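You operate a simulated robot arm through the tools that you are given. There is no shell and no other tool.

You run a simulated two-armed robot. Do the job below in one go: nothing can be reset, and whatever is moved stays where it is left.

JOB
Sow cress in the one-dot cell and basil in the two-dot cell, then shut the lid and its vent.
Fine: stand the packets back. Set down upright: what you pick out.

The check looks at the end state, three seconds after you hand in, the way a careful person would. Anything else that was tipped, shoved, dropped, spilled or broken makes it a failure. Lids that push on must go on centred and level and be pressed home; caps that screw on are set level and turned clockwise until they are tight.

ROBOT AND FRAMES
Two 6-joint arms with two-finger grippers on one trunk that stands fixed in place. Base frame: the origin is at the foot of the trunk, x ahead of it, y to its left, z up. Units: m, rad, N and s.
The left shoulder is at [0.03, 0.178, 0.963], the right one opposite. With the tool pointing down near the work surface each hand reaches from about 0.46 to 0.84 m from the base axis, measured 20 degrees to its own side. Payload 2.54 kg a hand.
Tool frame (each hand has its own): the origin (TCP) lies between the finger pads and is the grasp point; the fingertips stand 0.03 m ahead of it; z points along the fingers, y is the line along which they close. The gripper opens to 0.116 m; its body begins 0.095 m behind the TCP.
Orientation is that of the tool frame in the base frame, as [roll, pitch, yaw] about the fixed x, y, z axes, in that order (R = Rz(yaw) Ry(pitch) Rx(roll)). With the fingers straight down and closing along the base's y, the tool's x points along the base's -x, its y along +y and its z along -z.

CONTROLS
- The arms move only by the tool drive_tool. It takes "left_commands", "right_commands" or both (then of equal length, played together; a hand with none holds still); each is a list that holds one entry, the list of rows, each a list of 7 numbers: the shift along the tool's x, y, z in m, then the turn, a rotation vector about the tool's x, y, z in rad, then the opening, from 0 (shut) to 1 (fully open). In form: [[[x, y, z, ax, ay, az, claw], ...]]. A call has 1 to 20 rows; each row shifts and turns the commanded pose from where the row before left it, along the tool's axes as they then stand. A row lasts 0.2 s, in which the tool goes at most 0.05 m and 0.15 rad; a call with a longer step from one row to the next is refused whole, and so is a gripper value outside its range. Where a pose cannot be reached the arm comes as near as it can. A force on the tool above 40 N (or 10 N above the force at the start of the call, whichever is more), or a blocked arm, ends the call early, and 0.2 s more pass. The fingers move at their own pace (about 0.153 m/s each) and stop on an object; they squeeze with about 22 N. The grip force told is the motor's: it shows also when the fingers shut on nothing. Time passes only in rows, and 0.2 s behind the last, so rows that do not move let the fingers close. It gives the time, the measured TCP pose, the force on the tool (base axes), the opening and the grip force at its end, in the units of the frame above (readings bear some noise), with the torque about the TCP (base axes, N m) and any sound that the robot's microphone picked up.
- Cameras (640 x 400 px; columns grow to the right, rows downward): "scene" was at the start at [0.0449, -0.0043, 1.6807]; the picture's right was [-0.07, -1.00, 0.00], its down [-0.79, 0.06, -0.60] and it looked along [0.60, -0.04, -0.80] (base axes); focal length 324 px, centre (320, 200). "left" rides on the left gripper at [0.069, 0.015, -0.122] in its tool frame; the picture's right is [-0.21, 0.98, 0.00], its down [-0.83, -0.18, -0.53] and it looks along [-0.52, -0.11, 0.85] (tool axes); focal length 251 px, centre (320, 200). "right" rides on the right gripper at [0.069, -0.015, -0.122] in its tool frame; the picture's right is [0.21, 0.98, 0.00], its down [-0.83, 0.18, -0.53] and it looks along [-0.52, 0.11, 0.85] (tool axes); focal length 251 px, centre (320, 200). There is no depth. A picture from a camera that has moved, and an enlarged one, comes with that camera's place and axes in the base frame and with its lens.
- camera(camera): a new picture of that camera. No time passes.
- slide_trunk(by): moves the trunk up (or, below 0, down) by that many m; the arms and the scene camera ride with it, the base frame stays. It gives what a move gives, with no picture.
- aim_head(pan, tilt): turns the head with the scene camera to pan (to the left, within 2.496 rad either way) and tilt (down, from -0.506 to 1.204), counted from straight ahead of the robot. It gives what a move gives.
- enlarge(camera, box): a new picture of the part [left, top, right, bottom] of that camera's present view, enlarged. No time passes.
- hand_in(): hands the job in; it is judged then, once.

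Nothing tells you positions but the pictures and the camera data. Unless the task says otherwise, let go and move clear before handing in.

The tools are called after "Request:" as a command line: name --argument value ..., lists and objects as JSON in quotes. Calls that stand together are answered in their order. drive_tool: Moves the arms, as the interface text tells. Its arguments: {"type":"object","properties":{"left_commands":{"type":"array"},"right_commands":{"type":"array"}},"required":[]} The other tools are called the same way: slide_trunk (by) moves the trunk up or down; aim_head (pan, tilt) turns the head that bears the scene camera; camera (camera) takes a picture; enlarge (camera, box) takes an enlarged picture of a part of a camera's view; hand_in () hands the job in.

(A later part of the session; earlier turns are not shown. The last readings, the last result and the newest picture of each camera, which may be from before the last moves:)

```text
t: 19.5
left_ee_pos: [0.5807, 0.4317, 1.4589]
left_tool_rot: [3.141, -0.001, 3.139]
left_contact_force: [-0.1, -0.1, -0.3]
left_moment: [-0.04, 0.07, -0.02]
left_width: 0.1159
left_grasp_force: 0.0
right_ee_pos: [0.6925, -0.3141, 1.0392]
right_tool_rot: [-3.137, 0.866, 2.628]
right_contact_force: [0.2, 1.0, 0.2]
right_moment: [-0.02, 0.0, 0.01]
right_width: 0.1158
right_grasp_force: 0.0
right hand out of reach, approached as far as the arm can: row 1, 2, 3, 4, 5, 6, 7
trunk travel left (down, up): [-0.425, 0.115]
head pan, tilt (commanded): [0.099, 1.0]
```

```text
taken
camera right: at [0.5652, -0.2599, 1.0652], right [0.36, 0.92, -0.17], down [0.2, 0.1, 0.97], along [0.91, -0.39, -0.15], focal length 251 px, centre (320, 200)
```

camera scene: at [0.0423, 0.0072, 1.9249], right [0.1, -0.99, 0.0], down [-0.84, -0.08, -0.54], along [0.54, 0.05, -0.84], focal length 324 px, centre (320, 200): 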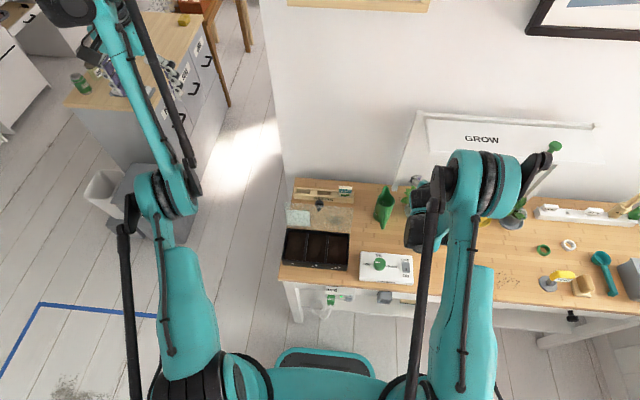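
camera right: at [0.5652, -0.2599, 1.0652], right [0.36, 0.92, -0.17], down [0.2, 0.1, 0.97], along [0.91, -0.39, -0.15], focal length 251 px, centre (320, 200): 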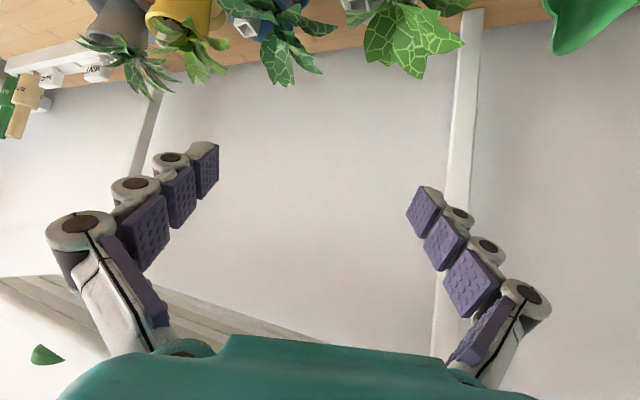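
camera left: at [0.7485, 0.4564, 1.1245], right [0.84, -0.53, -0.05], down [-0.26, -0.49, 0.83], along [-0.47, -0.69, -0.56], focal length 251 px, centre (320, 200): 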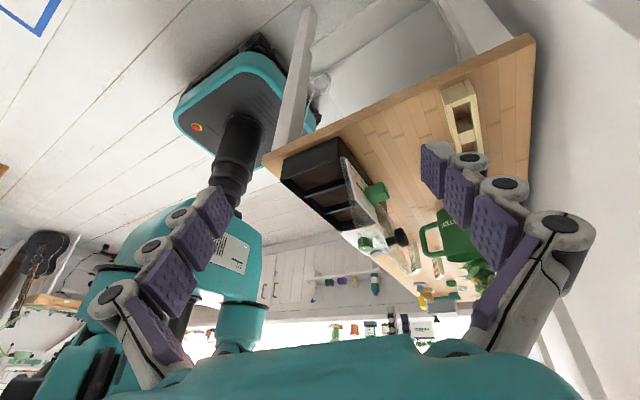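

Raising made it worse: the wrist cannot bend enough from above, so a lower trunk is the better choice. First I lift the right hand high and clear, then lower the trunk.

Request:
drive_tool --right_commands '[[[-0.0231, -0.0146, -0.0367, 0, 0, 0, 1], [-0.0231, -0.0146, -0.0367, 0, 0, 0, 1], [-0.0231, -0.0146, -0.0367, 0, 0, 0, 1], [-0.0231, -0.0146, -0.0367, 0, 0, 0, 1], [-0.0231, -0.0146, -0.0367, 0, 0, 0, 1], [-0.0231, -0.0146, -0.0367, 0, 0, 0, 1], [-0.0231, -0.0146, -0.0367, 0, 0, 0, 1], [-0.0231, -0.0146, -0.0367, 0, 0, 0, 1]]]'

Request:
camera --camera "scene"

Request:
camera --camera "left"

```text
t: 21.3
left_ee_pos: [0.5768, 0.4333, 1.459]
left_tool_rot: [-3.14, 0.0, 3.14]
left_contact_force: [-0.3, 0.0, -1.0]
left_moment: [-0.02, -0.05, -0.01]
left_width: 0.1157
left_grasp_force: 0.1
right_ee_pos: [0.5375, -0.3606, 1.3726]
right_tool_rot: [3.14, 0.871, 2.626]
right_contact_force: [0.2, -0.2, 0.3]
right_moment: [0.01, -0.02, 0.02]
right_width: 0.1162
right_grasp_force: 0.1
trunk travel left (down, up): [-0.425, 0.115]
head pan, tilt (commanded): [0.099, 1.0]
```

```text
taken
camera scene: at [0.0372, 0.0086, 1.9251], right [0.1, -0.99, 0.0], down [-0.84, -0.08, -0.54], along [0.54, 0.05, -0.84], focal length 324 px, centre (320, 200)
```

scene: 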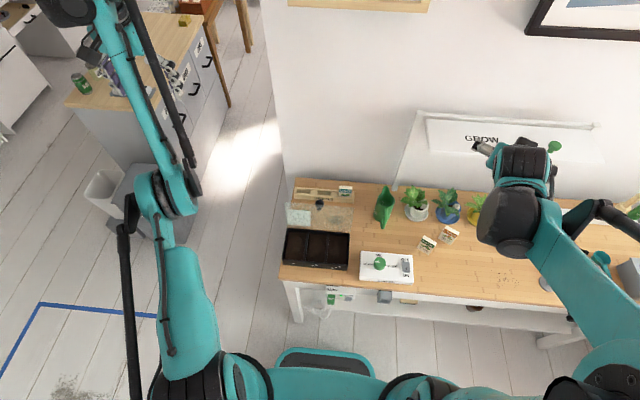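

```text
taken
camera left: at [0.5078, 0.448, 1.5817], right [0.22, 0.98, 0.0], down [0.83, -0.18, 0.53], along [0.52, -0.12, -0.85], focal length 251 px, centre (320, 200)
```

left: 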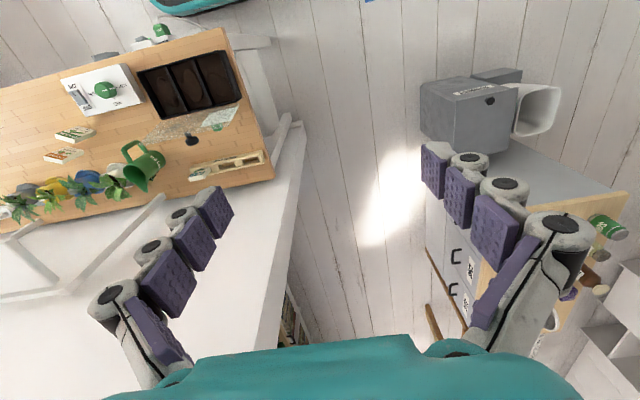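

Both hands are high and clear. I lower the trunk by 0.40, which leaves the right hand at about z 0.97 above the bench.

Request:
slide_trunk --by -0.4

Request:
camera --camera "scene"

Request:
camera --camera "right"

Request:
camera --camera "left"

```text
t: 25.1
left_ee_pos: [0.5798, 0.4321, 1.0593]
left_tool_rot: [-3.141, -0.001, 3.141]
left_contact_force: [-0.4, -0.1, 0.7]
left_moment: [0.01, -0.01, -0.01]
left_width: 0.116
left_grasp_force: 0.0
right_ee_pos: [0.5412, -0.3599, 0.973]
right_tool_rot: [-3.14, 0.871, 2.627]
right_contact_force: [0.1, 0.1, 0.1]
right_moment: [0.04, 0.0, 0.03]
right_width: 0.1158
right_grasp_force: 0.2
trunk travel left (down, up): [-0.025, 0.515]
head pan, tilt (commanded): [0.099, 1.0]
```

```text
taken
camera scene: at [0.04, 0.0078, 1.5251], right [0.1, -0.99, 0.0], down [-0.84, -0.08, -0.54], along [0.54, 0.05, -0.84], focal length 324 px, centre (320, 200)
```

scene: 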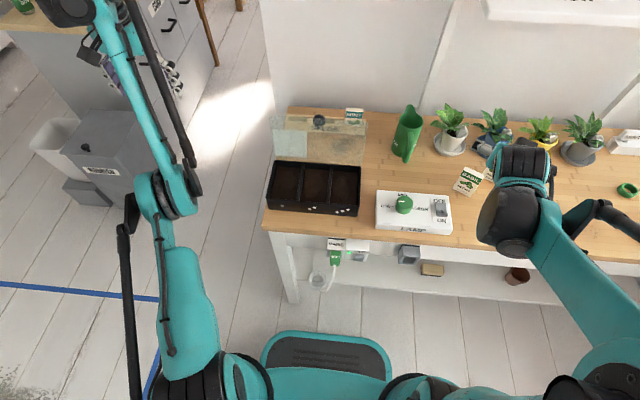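

```text
taken
camera right: at [0.4139, -0.3063, 0.9982], right [0.36, 0.92, -0.17], down [0.2, 0.1, 0.98], along [0.91, -0.38, -0.15], focal length 251 px, centre (320, 200)
```

right: 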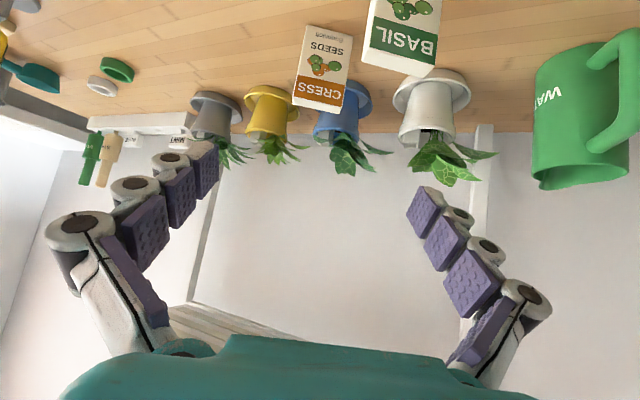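

```text
taken
camera left: at [0.5103, 0.4472, 1.1812], right [0.22, 0.98, 0.0], down [0.83, -0.18, 0.53], along [0.52, -0.12, -0.85], focal length 251 px, centre (320, 200)
```

left: 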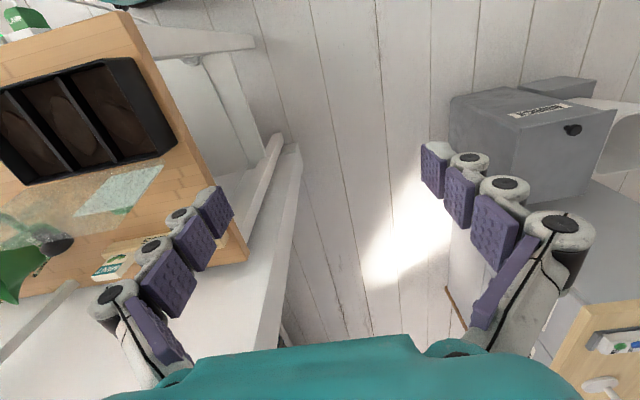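

Now I try the pre-grasp again from the lowered trunk.

Request:
drive_tool --right_commands '[[[0.02525, 0.0112, 0.0053, 0, 0, 0, 1], [0.02525, 0.0112, 0.0053, 0, 0, 0, 1], [0.02525, 0.0112, 0.0053, 0, 0, 0, 1], [0.02525, 0.0112, 0.0053, 0, 0, 0, 1]]]'

Request:
camera --camera "right"

Request:
camera --camera "scene"

```text
t: 26.1
left_ee_pos: [0.5793, 0.4329, 1.0587]
left_tool_rot: [-3.14, -0.001, 3.141]
left_contact_force: [-0.2, 0.7, -0.3]
left_moment: [0.03, 0.0, -0.01]
left_width: 0.1157
left_grasp_force: 0.0
right_ee_pos: [0.5194, -0.2984, 0.883]
right_tool_rot: [-3.14, 0.872, 2.627]
right_contact_force: [-0.4, 0.0, 1.3]
right_moment: [-0.04, 0.01, 0.01]
right_width: 0.116
right_grasp_force: 0.0
trunk travel left (down, up): [-0.025, 0.515]
head pan, tilt (commanded): [0.099, 1.0]
```

```text
taken
camera right: at [0.3926, -0.2442, 0.9077], right [0.36, 0.92, -0.17], down [0.2, 0.1, 0.98], along [0.91, -0.38, -0.15], focal length 251 px, centre (320, 200)
```

right: 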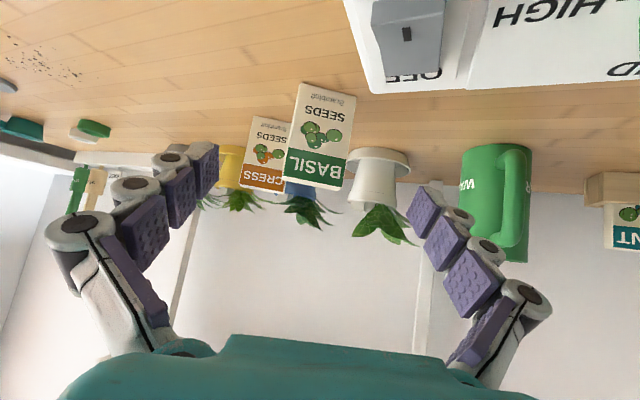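

```text
taken
camera scene: at [0.0405, 0.008, 1.525], right [0.1, -0.99, 0.0], down [-0.84, -0.08, -0.54], along [0.54, 0.05, -0.84], focal length 324 px, centre (320, 200)
```

scene: 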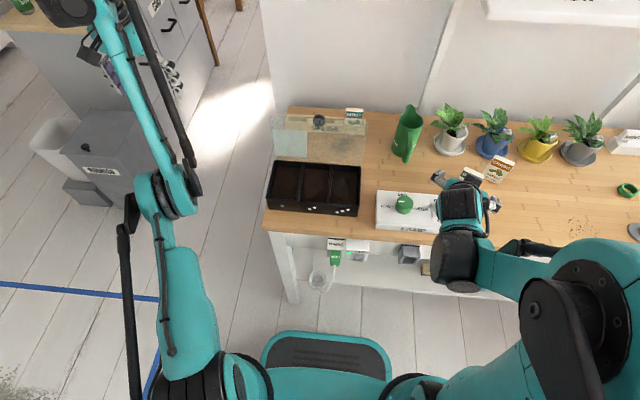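

Pre-grasp reached. Before I take the packet I rehearse the pouring pose with the empty hand (fingers to the left, camera on top) to be sure it is reachable over the cells.

Request:
drive_tool --right_commands '[[[-0.0332, 0, -0.0278, 0, 0, 0, 1], [-0.0332, 0, -0.0278, 0, 0, 0, 1], [-0.0332, 0, -0.0278, 0, 0, 0, 1], [0, 0, 0, 0, 0.1455, 0, 1], [0, 0, 0, 0, 0.1455, 0, 1], [0, 0, 0, 0, 0.1455, 0, 1], [0, 0, 0, 0, 0.1455, 0, 1], [0, 0, 0, 0, 0.1455, 0, 1], [0, 0, 0, 0, 0.1455, 0, 0.6], [0, 0, 0, 0, 0, 0.132, 0.5], [0, 0, 0, 0, 0, 0.132, 0.5], [0, 0, 0, 0, 0, 0.132, 0.5], [0, 0, 0, 0, 0, 0.132, 0.5], [0, 0, 0, 0, 0, 0.132, 0.5], [0, 0, 0, 0, 0, 0.132, 0.5], [0, 0, 0, 0, 0, 0.132, 0.5], [0, 0, 0, 0, 0, 0.132, 0.5]]]'

Request:
camera --camera "scene"

```text
t: 29.7
left_ee_pos: [0.5785, 0.4317, 1.0588]
left_tool_rot: [-3.139, 0.0, 3.141]
left_contact_force: [0.4, 0.5, -0.4]
left_moment: [0.0, 0.01, -0.05]
left_width: 0.1159
left_grasp_force: 0.1
right_ee_pos: [0.5212, -0.2986, 1.0124]
right_tool_rot: [-3.138, -0.001, 1.569]
right_contact_force: [-0.3, 0.1, -0.7]
right_moment: [-0.02, -0.01, 0.02]
right_width: 0.058
right_grasp_force: 0.0
trunk travel left (down, up): [-0.025, 0.515]
head pan, tilt (commanded): [0.099, 1.0]
```

```text
taken
camera scene: at [0.0401, 0.0078, 1.525], right [0.1, -0.99, 0.0], down [-0.84, -0.08, -0.54], along [0.54, 0.05, -0.84], focal length 324 px, centre (320, 200)
```

scene: 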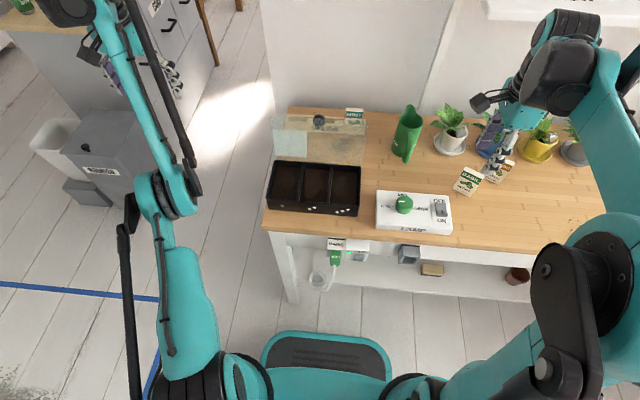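

Request:
drive_tool --right_commands '[[[0.049, -0.003, -0.005, 0, 0, 0, 0.5], [0.049, -0.003, -0.005, 0, 0, 0, 0.5], [0.049, -0.003, -0.005, 0, 0, 0, 0.5], [0.049, -0.003, -0.005, 0, 0, 0, 0.5], [0.049, 0, 0, 0, 0, 0, 0.5], [0.049, 0, 0, 0, 0, 0, 0.5], [0.049, 0, 0, 0, 0, 0, 0.5], [0.049, 0, 0, 0, 0, 0, 0.5], [0, 0, 0, 0, 0.15, 0, 0.5], [0, 0, 0, 0, 0.15, 0, 0.5], [0, 0, 0, 0, 0.15, 0, 0.5], [0, 0, 0, 0, 0.15, 0, 0.5], [0, 0, 0, 0, 0.15, 0, 0.5], [0, 0, 0, 0, 0.15, 0, 0.5], [0, 0, 0, 0, 0.15, 0, 0.5], [0, 0, 0, 0, 0.15, 0, 0.5], [0, 0, 0, 0, 0.15, 0, 0.5], [0, 0, 0, 0, 0.15, 0, 0.5]]]'

Request:
camera --camera "scene"

Request:
camera --camera "left"

```text
t: 33.5
left_ee_pos: [0.5805, 0.4315, 1.0589]
left_tool_rot: [-3.14, -0.002, 3.139]
left_contact_force: [0.3, 0.3, -0.1]
left_moment: [0.01, 0.0, -0.02]
left_width: 0.116
left_grasp_force: 0.1
right_ee_pos: [0.5094, 0.0932, 1.031]
right_tool_rot: [-3.09, -1.502, 1.518]
right_contact_force: [0.1, 0.1, 0.4]
right_moment: [-0.02, -0.05, 0.0]
right_width: 0.058
right_grasp_force: 0.0
trunk travel left (down, up): [-0.025, 0.515]
head pan, tilt (commanded): [0.099, 1.0]
```

```text
taken
camera scene: at [0.0408, 0.0078, 1.525], right [0.1, -0.99, 0.0], down [-0.84, -0.08, -0.54], along [0.54, 0.05, -0.84], focal length 324 px, centre (320, 200)
```

scene: 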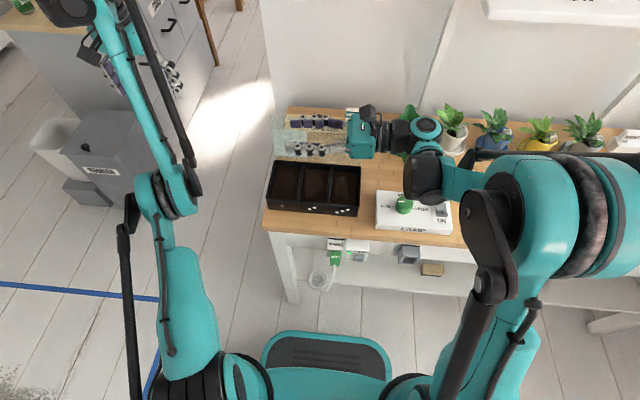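

```text
taken
camera left: at [0.5109, 0.4472, 1.1808], right [0.22, 0.98, 0.0], down [0.83, -0.18, 0.53], along [0.52, -0.12, -0.85], focal length 251 px, centre (320, 200)
```

left: 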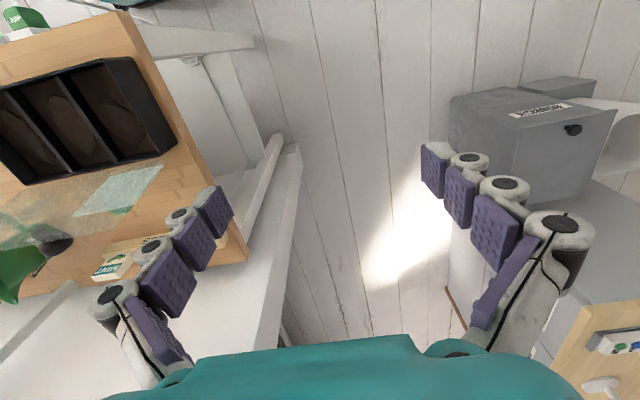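

The pour pose is reachable. I check how big the camera body on the hand is, and the lamp box heights, since the hand passes near the lamp switch.

Request:
enlarge --camera "scene" --box '[270, 90, 450, 220]'

Request:
enlarge --camera "scene" --box '[365, 180, 465, 240]'

Request:
camera --camera "right"

```text
3.08 times, centred on (360, 155) of scene
camera zoom: at [0.0408, 0.0078, 1.525], right [0.1, -0.99, 0.0], down [-0.84, -0.08, -0.54], along [0.54, 0.05, -0.84], focal length 998 px, centre (197, 338)
```

zoom: 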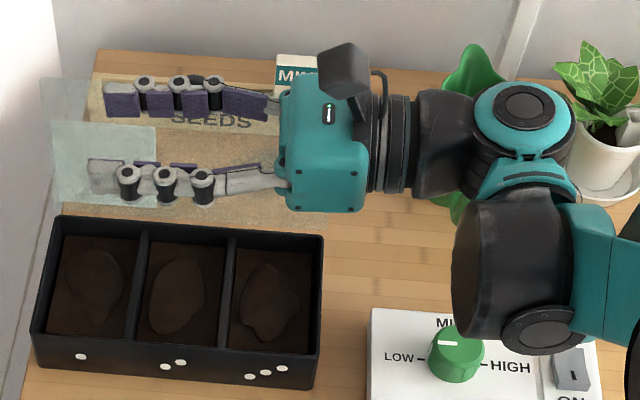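

```text
6.40 times, centred on (415, 210) of scene
camera zoom: at [0.0408, 0.0078, 1.525], right [0.1, -0.99, 0.0], down [-0.84, -0.08, -0.54], along [0.54, 0.05, -0.84], focal length 2076 px, centre (-288, 136)
```

zoom: 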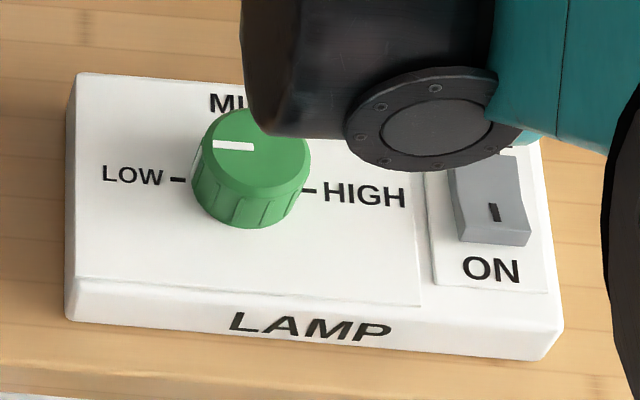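

```text
taken
camera right: at [0.4957, -0.024, 1.1083], right [0.98, 0.01, 0.21], down [0.18, -0.59, -0.79], along [0.11, 0.81, -0.58], focal length 251 px, centre (320, 200)
```

right: 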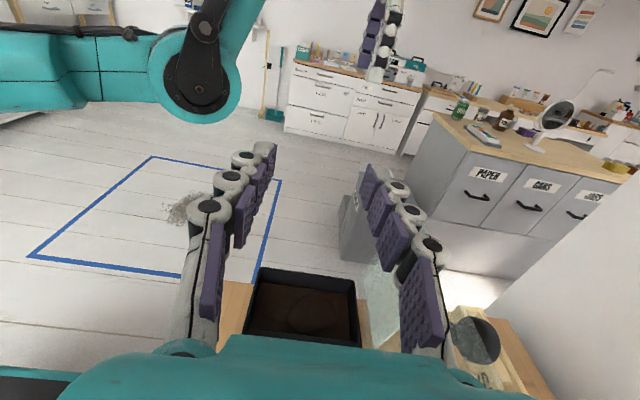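

The camera body leaves enough room above the lamp switch at a 40° tilt. I reverse the rehearsal path back to beside the packets.

Request:
drive_tool --right_commands '[[[0, 0, 0, 0, -0.15, 0, 0.5], [0, 0, 0, 0, -0.15, 0, 0.5], [0, 0, 0, 0, -0.15, 0, 0.5], [0, 0, 0, 0, -0.15, 0, 0.5], [0, 0, 0, 0, -0.15, 0, 0.5], [0, 0, 0, 0, -0.15, 0, 0.5], [0, 0, 0, 0, -0.15, 0, 0.5], [0, 0, 0, 0, -0.15, 0, 0.5], [0, 0, 0, 0, -0.15, 0, 0.5], [0, 0, 0, 0, -0.15, 0, 0.5], [-0.049, 0, 0, 0, 0, 0, 0.5], [-0.049, 0, 0, 0, 0, 0, 0.5], [-0.049, 0, 0, 0, 0, 0, 0.5], [-0.049, 0, 0, 0, 0, 0, 0.5], [-0.049, 0.003, 0.005, 0, 0, 0, 0.5], [-0.049, 0.003, 0.005, 0, 0, 0, 0.5], [-0.049, 0.003, 0.005, 0, 0, 0, 0.5], [-0.049, 0.003, 0.005, 0, 0, 0, 0.5]]]'

Request:
drive_tool --right_commands '[[[0, 0, 0, 0, 0, -0.132, 1], [0, 0, 0, 0, 0, -0.132, 1], [0, 0, 0, 0, 0, -0.132, 1], [0, 0, 0, 0, 0, -0.132, 1], [0, 0, 0, 0, 0, -0.132, 1], [0, 0, 0, 0, 0, -0.132, 1], [0, 0, 0, 0, 0, -0.132, 1], [0, 0, 0, 0, 0, -0.132, 1], [0, 0, 0, 0, -0.1455, 0, 1], [0, 0, 0, 0, -0.1455, 0, 1], [0, 0, 0, 0, -0.1455, 0, 1], [0, 0, 0, 0, -0.1455, 0, 1], [0, 0, 0, 0, -0.1455, 0, 1], [0, 0, 0, 0, -0.1455, 0, 1], [0.0332, 0, 0.0278, 0, 0, 0, 1], [0.0332, 0, 0.0278, 0, 0, 0, 1], [0.0332, 0, 0.0278, 0, 0, 0, 1]]]'

Request:
camera --camera "right"

```text
t: 37.3
left_ee_pos: [0.5794, 0.43, 1.0579]
left_tool_rot: [-3.14, -0.003, 3.139]
left_contact_force: [0.4, -0.4, -0.6]
left_moment: [0.02, -0.04, 0.0]
left_width: 0.1157
left_grasp_force: 0.0
right_ee_pos: [0.523, -0.2988, 1.0125]
right_tool_rot: [-3.139, -0.002, 1.572]
right_contact_force: [0.3, -0.3, -0.3]
right_moment: [0.02, 0.06, 0.05]
right_width: 0.0578
right_grasp_force: 0.1
trunk travel left (down, up): [-0.025, 0.515]
head pan, tilt (commanded): [0.099, 1.0]
```

```text
t: 40.9
left_ee_pos: [0.5796, 0.4319, 1.0589]
left_tool_rot: [3.14, -0.002, 3.139]
left_contact_force: [-0.2, -0.3, 0.1]
left_moment: [-0.01, 0.04, 0.02]
left_width: 0.1159
left_grasp_force: 0.1
right_ee_pos: [0.5208, -0.303, 0.8826]
right_tool_rot: [-3.138, 0.871, 2.628]
right_contact_force: [0.8, -0.3, -0.7]
right_moment: [0.02, -0.01, -0.01]
right_width: 0.1157
right_grasp_force: 0.1
trunk travel left (down, up): [-0.025, 0.515]
head pan, tilt (commanded): [0.099, 1.0]
```

```text
taken
camera right: at [0.394, -0.2481, 0.9084], right [0.36, 0.92, -0.17], down [0.2, 0.1, 0.98], along [0.91, -0.39, -0.15], focal length 251 px, centre (320, 200)
```

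right: 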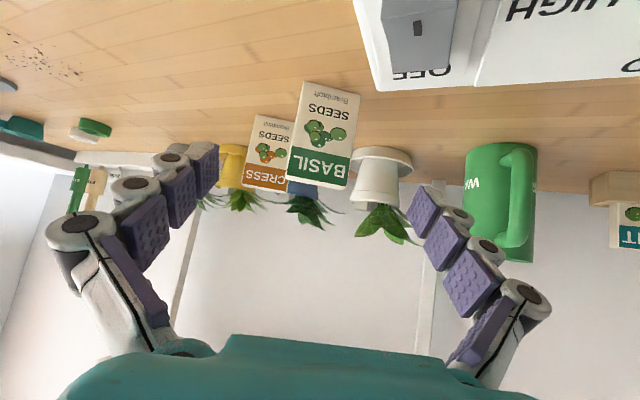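

Lateral alignment looks good. I advance along the fingers to straddle basil, then check before closing.

Request:
drive_tool --right_commands '[[[-0.0027, 0.001, 0.0236, 0, 0, 0, 1], [-0.0027, 0.001, 0.0236, 0, 0, 0, 1], [-0.0026, 0.001, 0.0236, 0, 0, 0, 1], [0, 0, 0.0237, 0, 0, 0, 1]]]'

Request:
camera --camera "right"

Request:
camera --camera "scene"

Request:
enlarge --camera "scene" --box '[400, 130, 540, 240]'

```text
t: 41.9
left_ee_pos: [0.5796, 0.4321, 1.0588]
left_tool_rot: [-3.141, -0.002, 3.139]
left_contact_force: [-0.6, 0.0, 0.0]
left_moment: [-0.03, 0.02, -0.01]
left_width: 0.116
left_grasp_force: 0.0
right_ee_pos: [0.5902, -0.3343, 0.8278]
right_tool_rot: [-3.139, 0.869, 2.627]
right_contact_force: [0.3, -0.8, -0.3]
right_moment: [0.0, -0.03, -0.03]
right_width: 0.1161
right_grasp_force: 0.1
trunk travel left (down, up): [-0.025, 0.515]
head pan, tilt (commanded): [0.099, 1.0]
```

```text
taken
camera right: at [0.4634, -0.2798, 0.8526], right [0.36, 0.92, -0.17], down [0.2, 0.1, 0.98], along [0.91, -0.38, -0.15], focal length 251 px, centre (320, 200)
```

right: 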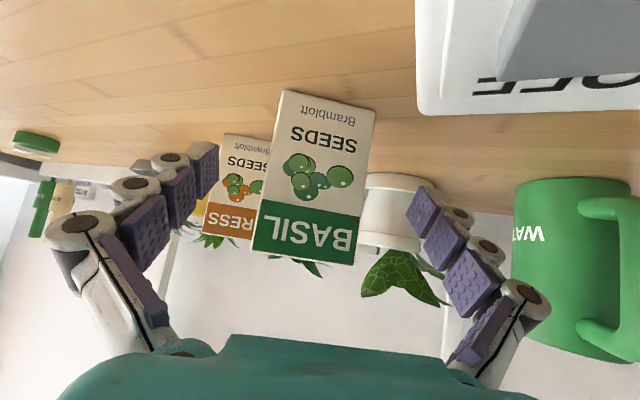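

```text
taken
camera scene: at [0.0408, 0.0075, 1.525], right [0.1, -0.99, 0.0], down [-0.84, -0.08, -0.54], along [0.54, 0.05, -0.84], focal length 324 px, centre (320, 200)
```

scene: 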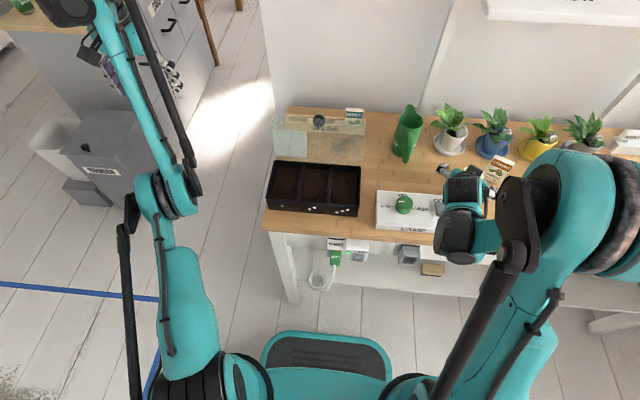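

```text
3.64 times, centred on (470, 185) of scene
camera zoom: at [0.0408, 0.0075, 1.525], right [0.1, -0.99, 0.0], down [-0.84, -0.08, -0.54], along [0.54, 0.05, -0.84], focal length 1180 px, centre (-226, 254)
```

zoom: 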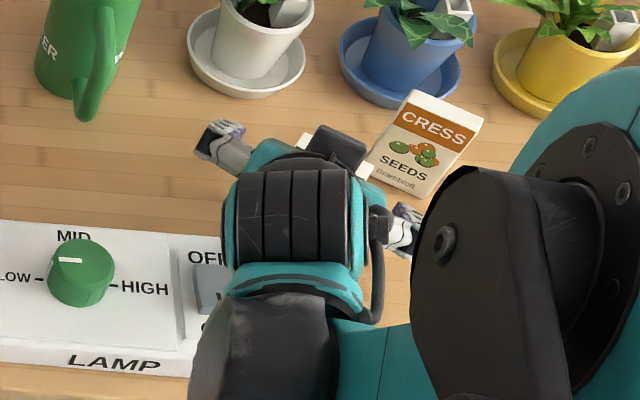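

Basil sits centred between the fingers at about 60% of its height. I close the gripper on it.

Request:
drive_tool --right_commands '[[[0, 0.001, 0, 0, 0, 0, 0.5], [0, 0, 0, 0, 0, 0, 0.3], [0, 0, 0, 0, 0, 0, 0], [0, 0, 0, 0, 0, 0, 0]]]'

Request:
camera --camera "right"

```text
t: 42.9
left_ee_pos: [0.5793, 0.4323, 1.0589]
left_tool_rot: [-3.141, 0.002, 3.14]
left_contact_force: [0.1, -0.7, -0.4]
left_moment: [-0.02, 0.03, -0.02]
left_width: 0.1163
left_grasp_force: 0.0
right_ee_pos: [0.5906, -0.333, 0.8281]
right_tool_rot: [-3.141, 0.871, 2.627]
right_contact_force: [-0.3, 0.1, 1.0]
right_moment: [0.03, 0.0, -0.02]
right_width: 0.0499
right_grasp_force: 22.3
trunk travel left (down, up): [-0.025, 0.515]
head pan, tilt (commanded): [0.099, 1.0]
```

```text
taken
camera right: at [0.4633, -0.2786, 0.8533], right [0.36, 0.92, -0.17], down [0.2, 0.1, 0.98], along [0.91, -0.38, -0.15], focal length 251 px, centre (320, 200)
```

right: 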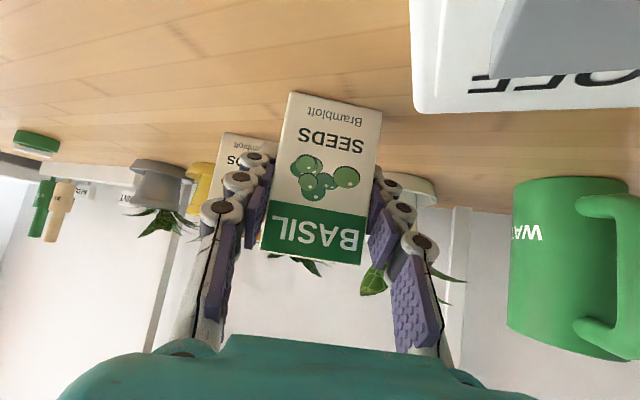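

Gripped (50 mm wide, 22 N). I lift it straight up and check it's held.

Request:
drive_tool --right_commands '[[[-0.0115, 0, -0.0096, 0, 0, 0, 0], [-0.0345, 0, -0.0289, 0, 0, 0, 0], [-0.0345, 0, -0.0289, 0, 0, 0, 0], [-0.0345, 0, -0.0289, 0, 0, 0, 0], [-0.0345, 0, -0.0289, 0, 0, 0, 0]]]'

Request:
camera --camera "right"

```text
t: 44.1
left_ee_pos: [0.5785, 0.4321, 1.06]
left_tool_rot: [-3.139, -0.001, 3.141]
left_contact_force: [0.3, 0.5, 0.0]
left_moment: [0.01, -0.03, 0.0]
left_width: 0.1161
left_grasp_force: 0.1
right_ee_pos: [0.5858, -0.3255, 1.0243]
right_tool_rot: [-3.138, 0.87, 2.625]
right_contact_force: [0.1, 0.2, -0.3]
right_moment: [0.02, -0.02, 0.0]
right_width: 0.05
right_grasp_force: 22.0
trunk travel left (down, up): [-0.025, 0.515]
head pan, tilt (commanded): [0.099, 1.0]
```

```text
taken
camera right: at [0.46, -0.2714, 1.0503], right [0.36, 0.92, -0.17], down [0.2, 0.1, 0.98], along [0.91, -0.38, -0.15], focal length 251 px, centre (320, 200)
```

right: 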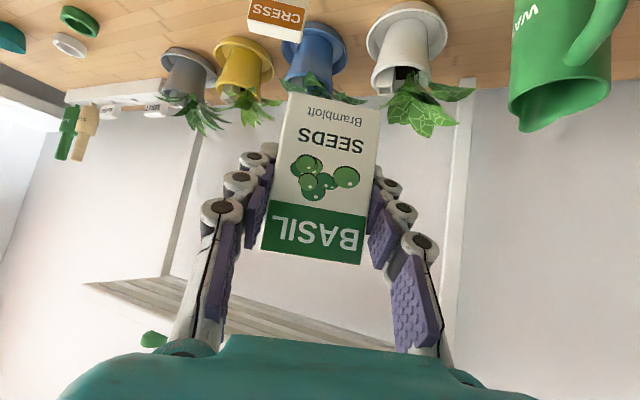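

Basil is held firmly and upright. I turn the hand to point straight down, yaw it, then carry it over the tray with the mouth still tipped upward.

Request:
drive_tool --right_commands '[[[0, 0, 0, 0, 0.1455, 0, 0], [0, 0, 0, 0, 0.1455, 0, 0], [0, 0, 0, 0, 0.1455, 0, 0], [0, 0, 0, 0, 0.1455, 0, 0], [0, 0, 0, 0, 0.1455, 0, 0], [0, 0, 0, 0, 0.1455, 0, 0], [0.02, -0.011, 0, 0, 0, 0.132, 0], [0.02, -0.011, 0, 0, 0, 0.132, 0], [0, 0, 0, 0, 0, 0.132, 0], [0, 0, 0, 0, 0, 0.132, 0], [0, 0, 0, 0, 0, 0.132, 0], [0, 0, 0, 0, 0, 0.132, 0], [0, 0, 0, 0, 0, 0.132, 0], [0, 0, 0, 0, 0, 0.132, 0]]]'

Request:
camera --camera "right"

Request:
camera --camera "scene"

```text
t: 47.1
left_ee_pos: [0.5793, 0.4321, 1.0583]
left_tool_rot: [-3.14, -0.001, 3.139]
left_contact_force: [0.6, -0.2, -0.4]
left_moment: [-0.04, 0.06, 0.02]
left_width: 0.1161
left_grasp_force: 0.1
right_ee_pos: [0.5452, -0.3291, 1.0213]
right_tool_rot: [-3.138, 0.0, 1.567]
right_contact_force: [0.4, -0.3, 0.8]
right_moment: [-0.03, -0.04, -0.02]
right_width: 0.05
right_grasp_force: 22.2
trunk travel left (down, up): [-0.025, 0.515]
head pan, tilt (commanded): [0.099, 1.0]
```

```text
taken
camera right: at [0.5312, -0.2608, 1.1437], right [0.98, 0.21, 0.0], down [0.18, -0.83, 0.53], along [0.11, -0.52, -0.85], focal length 251 px, centre (320, 200)
```

right: 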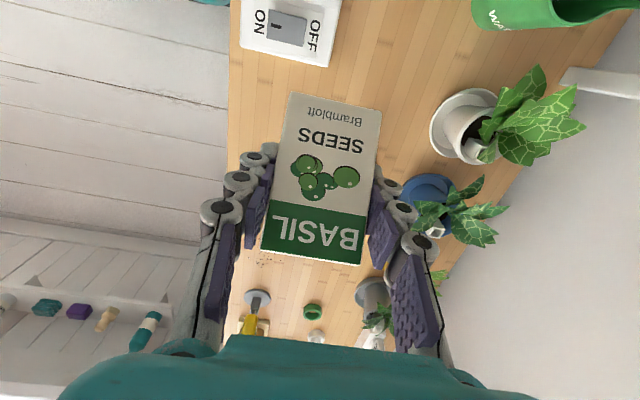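

```text
taken
camera scene: at [0.0402, 0.0078, 1.525], right [0.1, -0.99, 0.0], down [-0.84, -0.08, -0.54], along [0.54, 0.05, -0.84], focal length 324 px, centre (320, 200)
```

scene: 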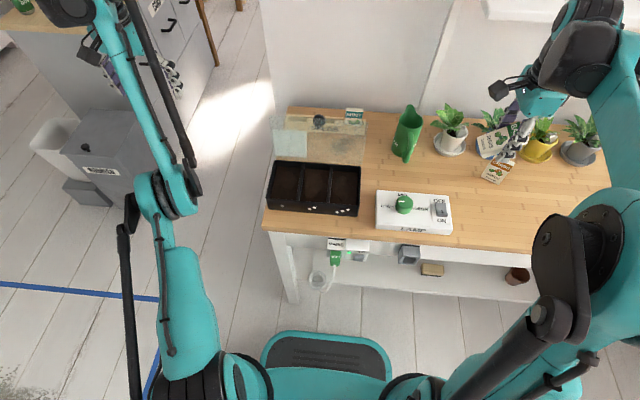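

Request:
drive_tool --right_commands '[[[0.0469, -0.0016, -0.0009, 0, 0, 0, 0], [0.0469, -0.0016, -0.0009, 0, 0, 0, 0], [0.0469, -0.0016, -0.0009, 0, 0, 0, 0], [0.0469, -0.0016, -0.0009, 0, 0, 0, 0], [0.0469, -0.0016, -0.0009, 0, 0, 0, 0], [0.0469, -0.0016, -0.0009, 0, 0, 0, 0], [0.0469, -0.0016, -0.0009, 0, 0, 0, 0], [0.0469, -0.0016, -0.0009, 0, 0, 0, 0], [0.0469, -0.0016, -0.0009, 0, 0, 0, 0], [0, 0, 0, 0, 0.14, 0, 0], [0, 0, 0, 0, 0.14, 0, 0], [0, 0, 0, 0, 0.14, 0, 0], [0, 0, 0, 0, 0.14, 0, 0]]]'

Request:
camera --camera "scene"

Request:
enlarge --camera "scene" --box '[260, 90, 440, 220]'

Request:
camera --camera "right"

```text
t: 49.9
left_ee_pos: [0.5801, 0.4316, 1.0579]
left_tool_rot: [-3.141, -0.001, 3.14]
left_contact_force: [-0.6, 0.5, -0.4]
left_moment: [0.02, 0.02, -0.01]
left_width: 0.1162
left_grasp_force: 0.1
right_ee_pos: [0.5305, 0.0924, 1.0313]
right_tool_rot: [-3.138, -0.565, 1.571]
right_contact_force: [0.9, -0.1, -0.5]
right_moment: [0.0, -0.01, -0.02]
right_width: 0.0501
right_grasp_force: 21.3
trunk travel left (down, up): [-0.025, 0.515]
head pan, tilt (commanded): [0.099, 1.0]
```

```text
taken
camera scene: at [0.0402, 0.0075, 1.525], right [0.1, -0.99, 0.0], down [-0.84, -0.08, -0.54], along [0.54, 0.05, -0.84], focal length 324 px, centre (320, 200)
```

scene: 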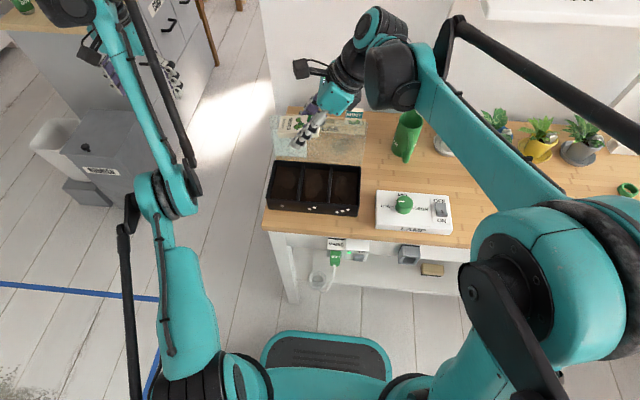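

```text
3.08 times, centred on (350, 155) of scene
camera zoom: at [0.0402, 0.0075, 1.525], right [0.1, -0.99, 0.0], down [-0.84, -0.08, -0.54], along [0.54, 0.05, -0.84], focal length 998 px, centre (228, 338)
```

zoom: 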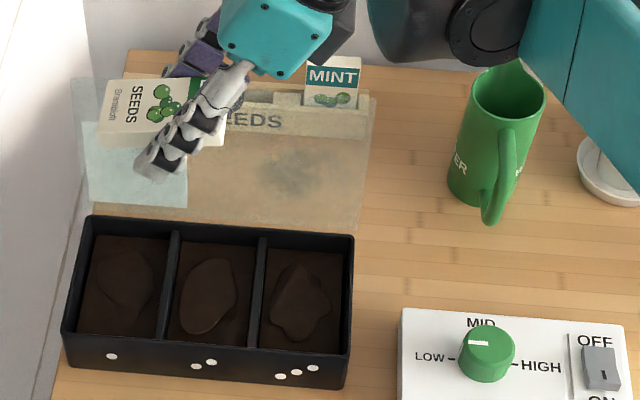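

```text
taken
camera right: at [0.5168, 0.0861, 1.1702], right [0.98, 0.18, 0.11], down [0.18, -0.98, 0.01], along [0.11, 0.01, -0.99], focal length 251 px, centre (320, 200)
```

right: 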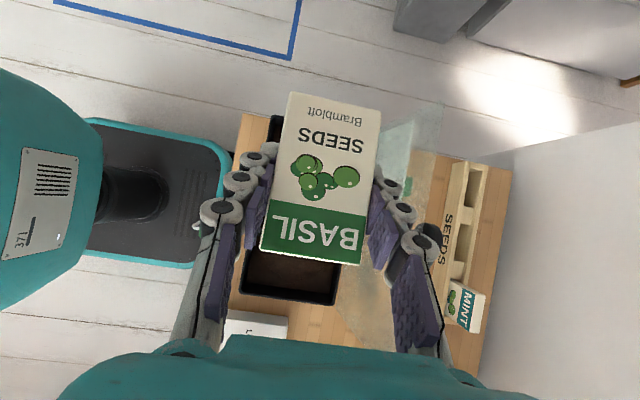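

Basil is above the two-dot cell with its mouth still slightly up. I descend to just above the rim.

Request:
drive_tool --right_commands '[[[0, 0, 0, 0, 0.138, 0, 0], [-0.0268, 0, 0.032, 0, 0, 0, 0], [-0.0268, 0, 0.032, 0, 0, 0, 0], [-0.0268, 0, 0.032, 0, 0, 0, 0]]]'

Request:
enlarge --camera "scene" --box '[250, 70, 450, 230]'

Request:
camera --camera "right"

```text
t: 50.9
left_ee_pos: [0.5791, 0.4318, 1.0585]
left_tool_rot: [-3.139, -0.001, 3.14]
left_contact_force: [-0.1, 0.2, -0.1]
left_moment: [-0.03, 0.0, -0.01]
left_width: 0.1162
left_grasp_force: 0.1
right_ee_pos: [0.5323, 0.0894, 0.905]
right_tool_rot: [-3.137, -0.697, 1.568]
right_contact_force: [0.4, 0.9, -0.9]
right_moment: [0.02, -0.01, -0.01]
right_width: 0.0499
right_grasp_force: 22.1
trunk travel left (down, up): [-0.025, 0.515]
head pan, tilt (commanded): [0.099, 1.0]
```

```text
2.50 times, centred on (350, 150) of scene
camera zoom: at [0.0408, 0.008, 1.525], right [0.1, -0.99, 0.0], down [-0.84, -0.08, -0.54], along [0.54, 0.05, -0.84], focal length 811 px, centre (245, 325)
```

zoom: 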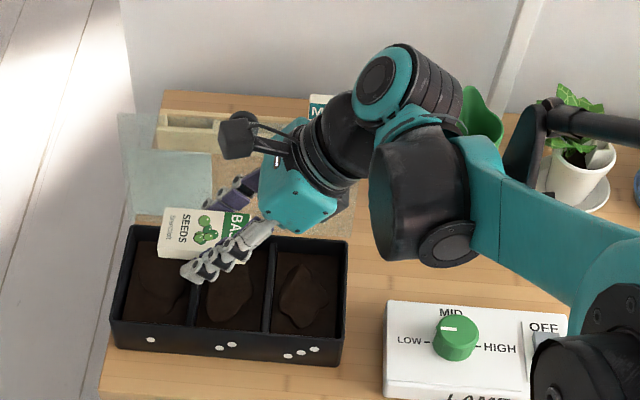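

```text
taken
camera right: at [0.5169, 0.0635, 1.0429], right [0.98, 0.16, 0.13], down [0.18, -0.98, -0.12], along [0.11, 0.14, -0.98], focal length 251 px, centre (320, 200)
```

right: 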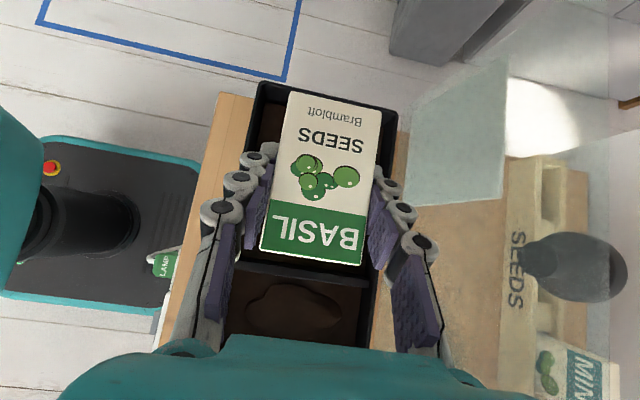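

The mouth is close to the divider with the three-dot cell, so I shift 13 mm left, then tip slowly and look/listen.

Request:
drive_tool --right_commands '[[[0.01, 0, 0.0084, 0, 0, 0, 0], [0, 0, 0, 0, 0.12, 0, 0], [0, 0, 0, 0, 0.12, 0, 0], [0, 0, 0, 0, 0.12, 0, 0], [0, 0, 0, 0, 0.12, 0, 0]]]'

Request:
enlarge --camera "scene" --box '[250, 90, 450, 230]'

Request:
camera --camera "right"

Request:
camera --camera "left"

```text
t: 52.1
left_ee_pos: [0.5796, 0.4325, 1.0594]
left_tool_rot: [-3.14, -0.001, 3.141]
left_contact_force: [-0.1, -0.4, -0.4]
left_moment: [0.01, 0.02, 0.03]
left_width: 0.1161
left_grasp_force: 0.0
right_ee_pos: [0.5301, 0.1048, 0.9057]
right_tool_rot: [-3.133, -1.18, 1.563]
right_contact_force: [-0.4, -0.3, -0.4]
right_moment: [0.03, -0.01, 0.02]
right_width: 0.0497
right_grasp_force: 22.1
trunk travel left (down, up): [-0.025, 0.515]
head pan, tilt (commanded): [0.099, 1.0]
```

```text
2.86 times, centred on (350, 160) of scene
camera zoom: at [0.0406, 0.0077, 1.525], right [0.1, -0.99, 0.0], down [-0.84, -0.08, -0.54], along [0.54, 0.05, -0.84], focal length 927 px, centre (234, 314)
```

zoom: 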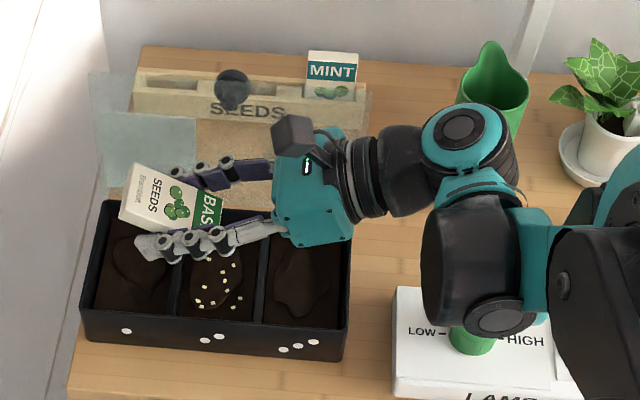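

```text
taken
camera right: at [0.5162, 0.0186, 1.0163], right [0.98, 0.08, 0.2], down [0.18, -0.81, -0.56], along [0.11, 0.58, -0.8], focal length 251 px, centre (320, 200)
```

right: 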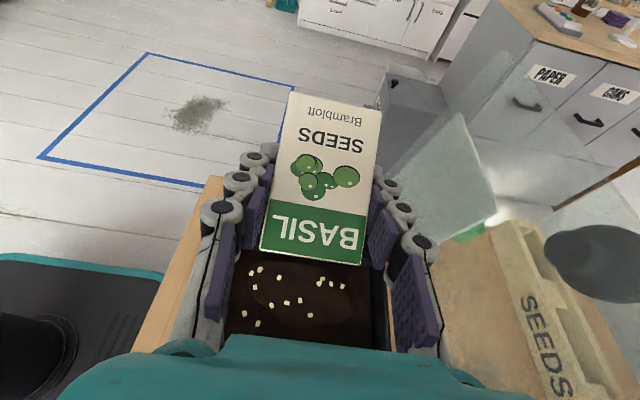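

```text
taken
camera left: at [0.5108, 0.4472, 1.1808], right [0.22, 0.98, 0.0], down [0.83, -0.18, 0.53], along [0.52, -0.12, -0.85], focal length 251 px, centre (320, 200)
```

left: 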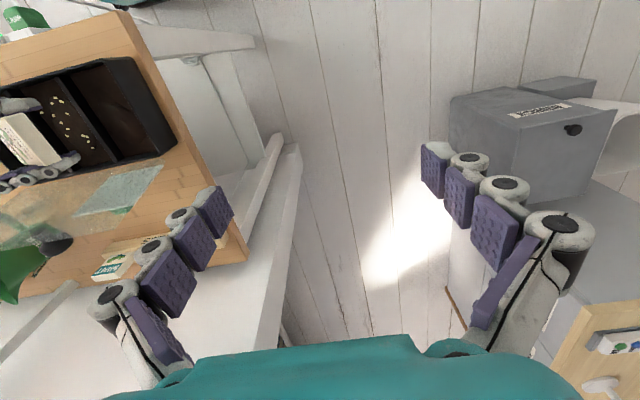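

Seeds are landing in the two-dot cell. I hold briefly and check whether more come out.

Request:
drive_tool --right_commands '[[[0, 0, 0, 0, 0.05, 0, 0], [0, 0, 0, 0, 0, 0, 0]]]'

Request:
enlarge --camera "right" --box '[180, 220, 440, 380]'

Request:
enlarge --camera "scene" --box '[260, 140, 370, 220]'

Request:
enlarge --camera "left" --box '[0, 40, 190, 190]'

```text
t: 52.7
left_ee_pos: [0.5785, 0.4326, 1.0591]
left_tool_rot: [-3.139, 0.0, 3.14]
left_contact_force: [0.7, 0.4, 0.1]
left_moment: [0.04, 0.01, -0.02]
left_width: 0.1158
left_grasp_force: 0.0
right_ee_pos: [0.5303, 0.1053, 0.9066]
right_tool_rot: [-3.133, -1.228, 1.561]
right_contact_force: [-0.1, -0.5, -0.2]
right_moment: [0.01, 0.02, -0.03]
right_width: 0.0497
right_grasp_force: 22.0
trunk travel left (down, up): [-0.025, 0.515]
head pan, tilt (commanded): [0.099, 1.0]
```

```text
2.46 times, centred on (310, 300) of right
camera zoom: at [0.5155, 0.0135, 1.0115], right [0.98, 0.07, 0.2], down [0.18, -0.78, -0.6], along [0.11, 0.62, -0.77], focal length 619 px, centre (345, -46)
```

zoom: 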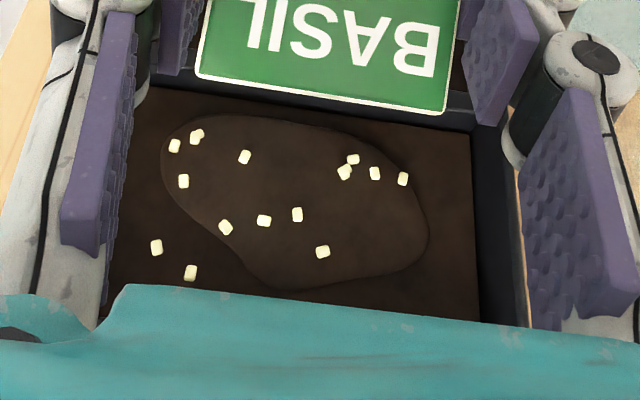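

```text
5.00 times, centred on (315, 180) of scene
camera zoom: at [0.0401, 0.0078, 1.525], right [0.1, -0.99, 0.0], down [-0.84, -0.08, -0.54], along [0.54, 0.05, -0.84], focal length 1622 px, centre (345, 300)
```

zoom: 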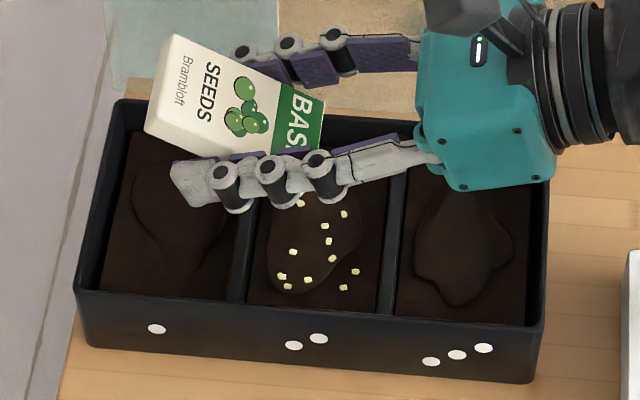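

```text
2.67 times, centred on (95, 115) of left
camera zoom: at [0.5103, 0.4473, 1.181], right [0.22, 0.98, 0.0], down [0.83, -0.18, 0.53], along [0.52, -0.12, -0.85], focal length 670 px, centre (920, 427)
```

zoom: 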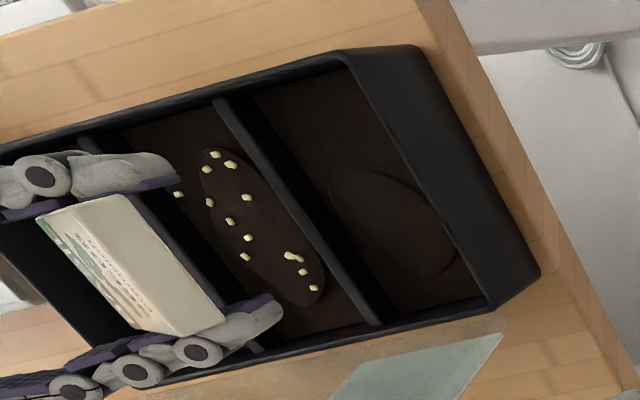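

About fourteen seeds lie in the two-dot cell, all inside it. I tip a little further to clear any seeds at the lip.

Request:
drive_tool --right_commands '[[[0, 0, 0, 0, 0.1, 0, 0], [0, 0, 0, 0, 0.1, 0, 0], [0, 0, 0, 0, 0, 0, 0], [0, 0, 0, 0, 0, 0, 0]]]'

Request:
enlarge --camera "scene" --box '[260, 120, 440, 240]'

Request:
enlarge --camera "right" --box '[180, 220, 440, 380]'

```text
t: 53.7
left_ee_pos: [0.5784, 0.4313, 1.0591]
left_tool_rot: [-3.138, -0.001, 3.14]
left_contact_force: [-0.8, -0.5, 0.3]
left_moment: [-0.01, 0.0, 0.03]
left_width: 0.116
left_grasp_force: 0.0
right_ee_pos: [0.5297, 0.1055, 0.9055]
right_tool_rot: [-3.119, -1.429, 1.549]
right_contact_force: [0.2, -0.1, 0.1]
right_moment: [0.03, 0.05, -0.01]
right_width: 0.0498
right_grasp_force: 21.8
trunk travel left (down, up): [-0.025, 0.515]
head pan, tilt (commanded): [0.099, 1.0]
```

```text
3.33 times, centred on (350, 180) of scene
camera zoom: at [0.0402, 0.0079, 1.525], right [0.1, -0.99, 0.0], down [-0.84, -0.08, -0.54], along [0.54, 0.05, -0.84], focal length 1081 px, centre (220, 267)
```

zoom: 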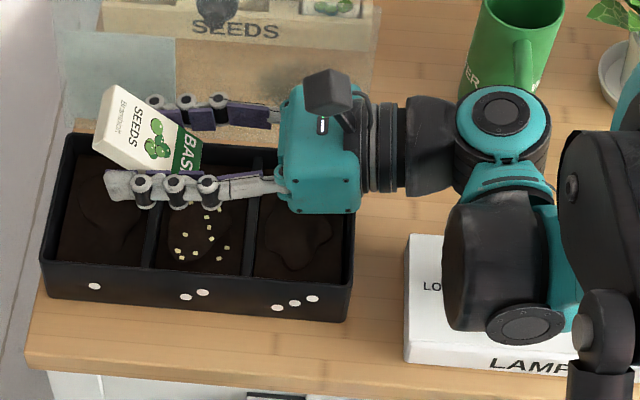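

```text
2.46 times, centred on (310, 300) of right
camera zoom: at [0.5159, -0.0056, 0.9902], right [0.98, 0.03, 0.21], down [0.18, -0.65, -0.74], along [0.11, 0.76, -0.64], focal length 619 px, centre (345, -46)
```

zoom: 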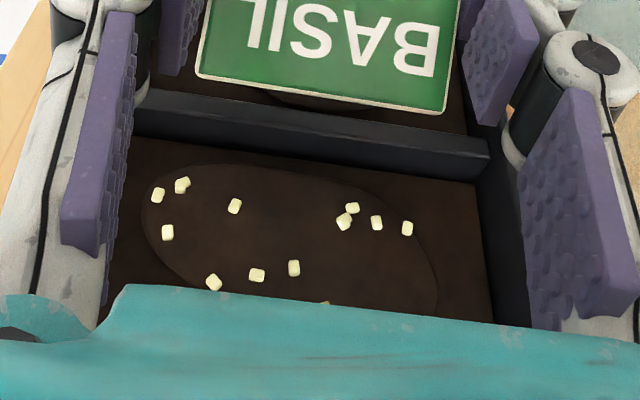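

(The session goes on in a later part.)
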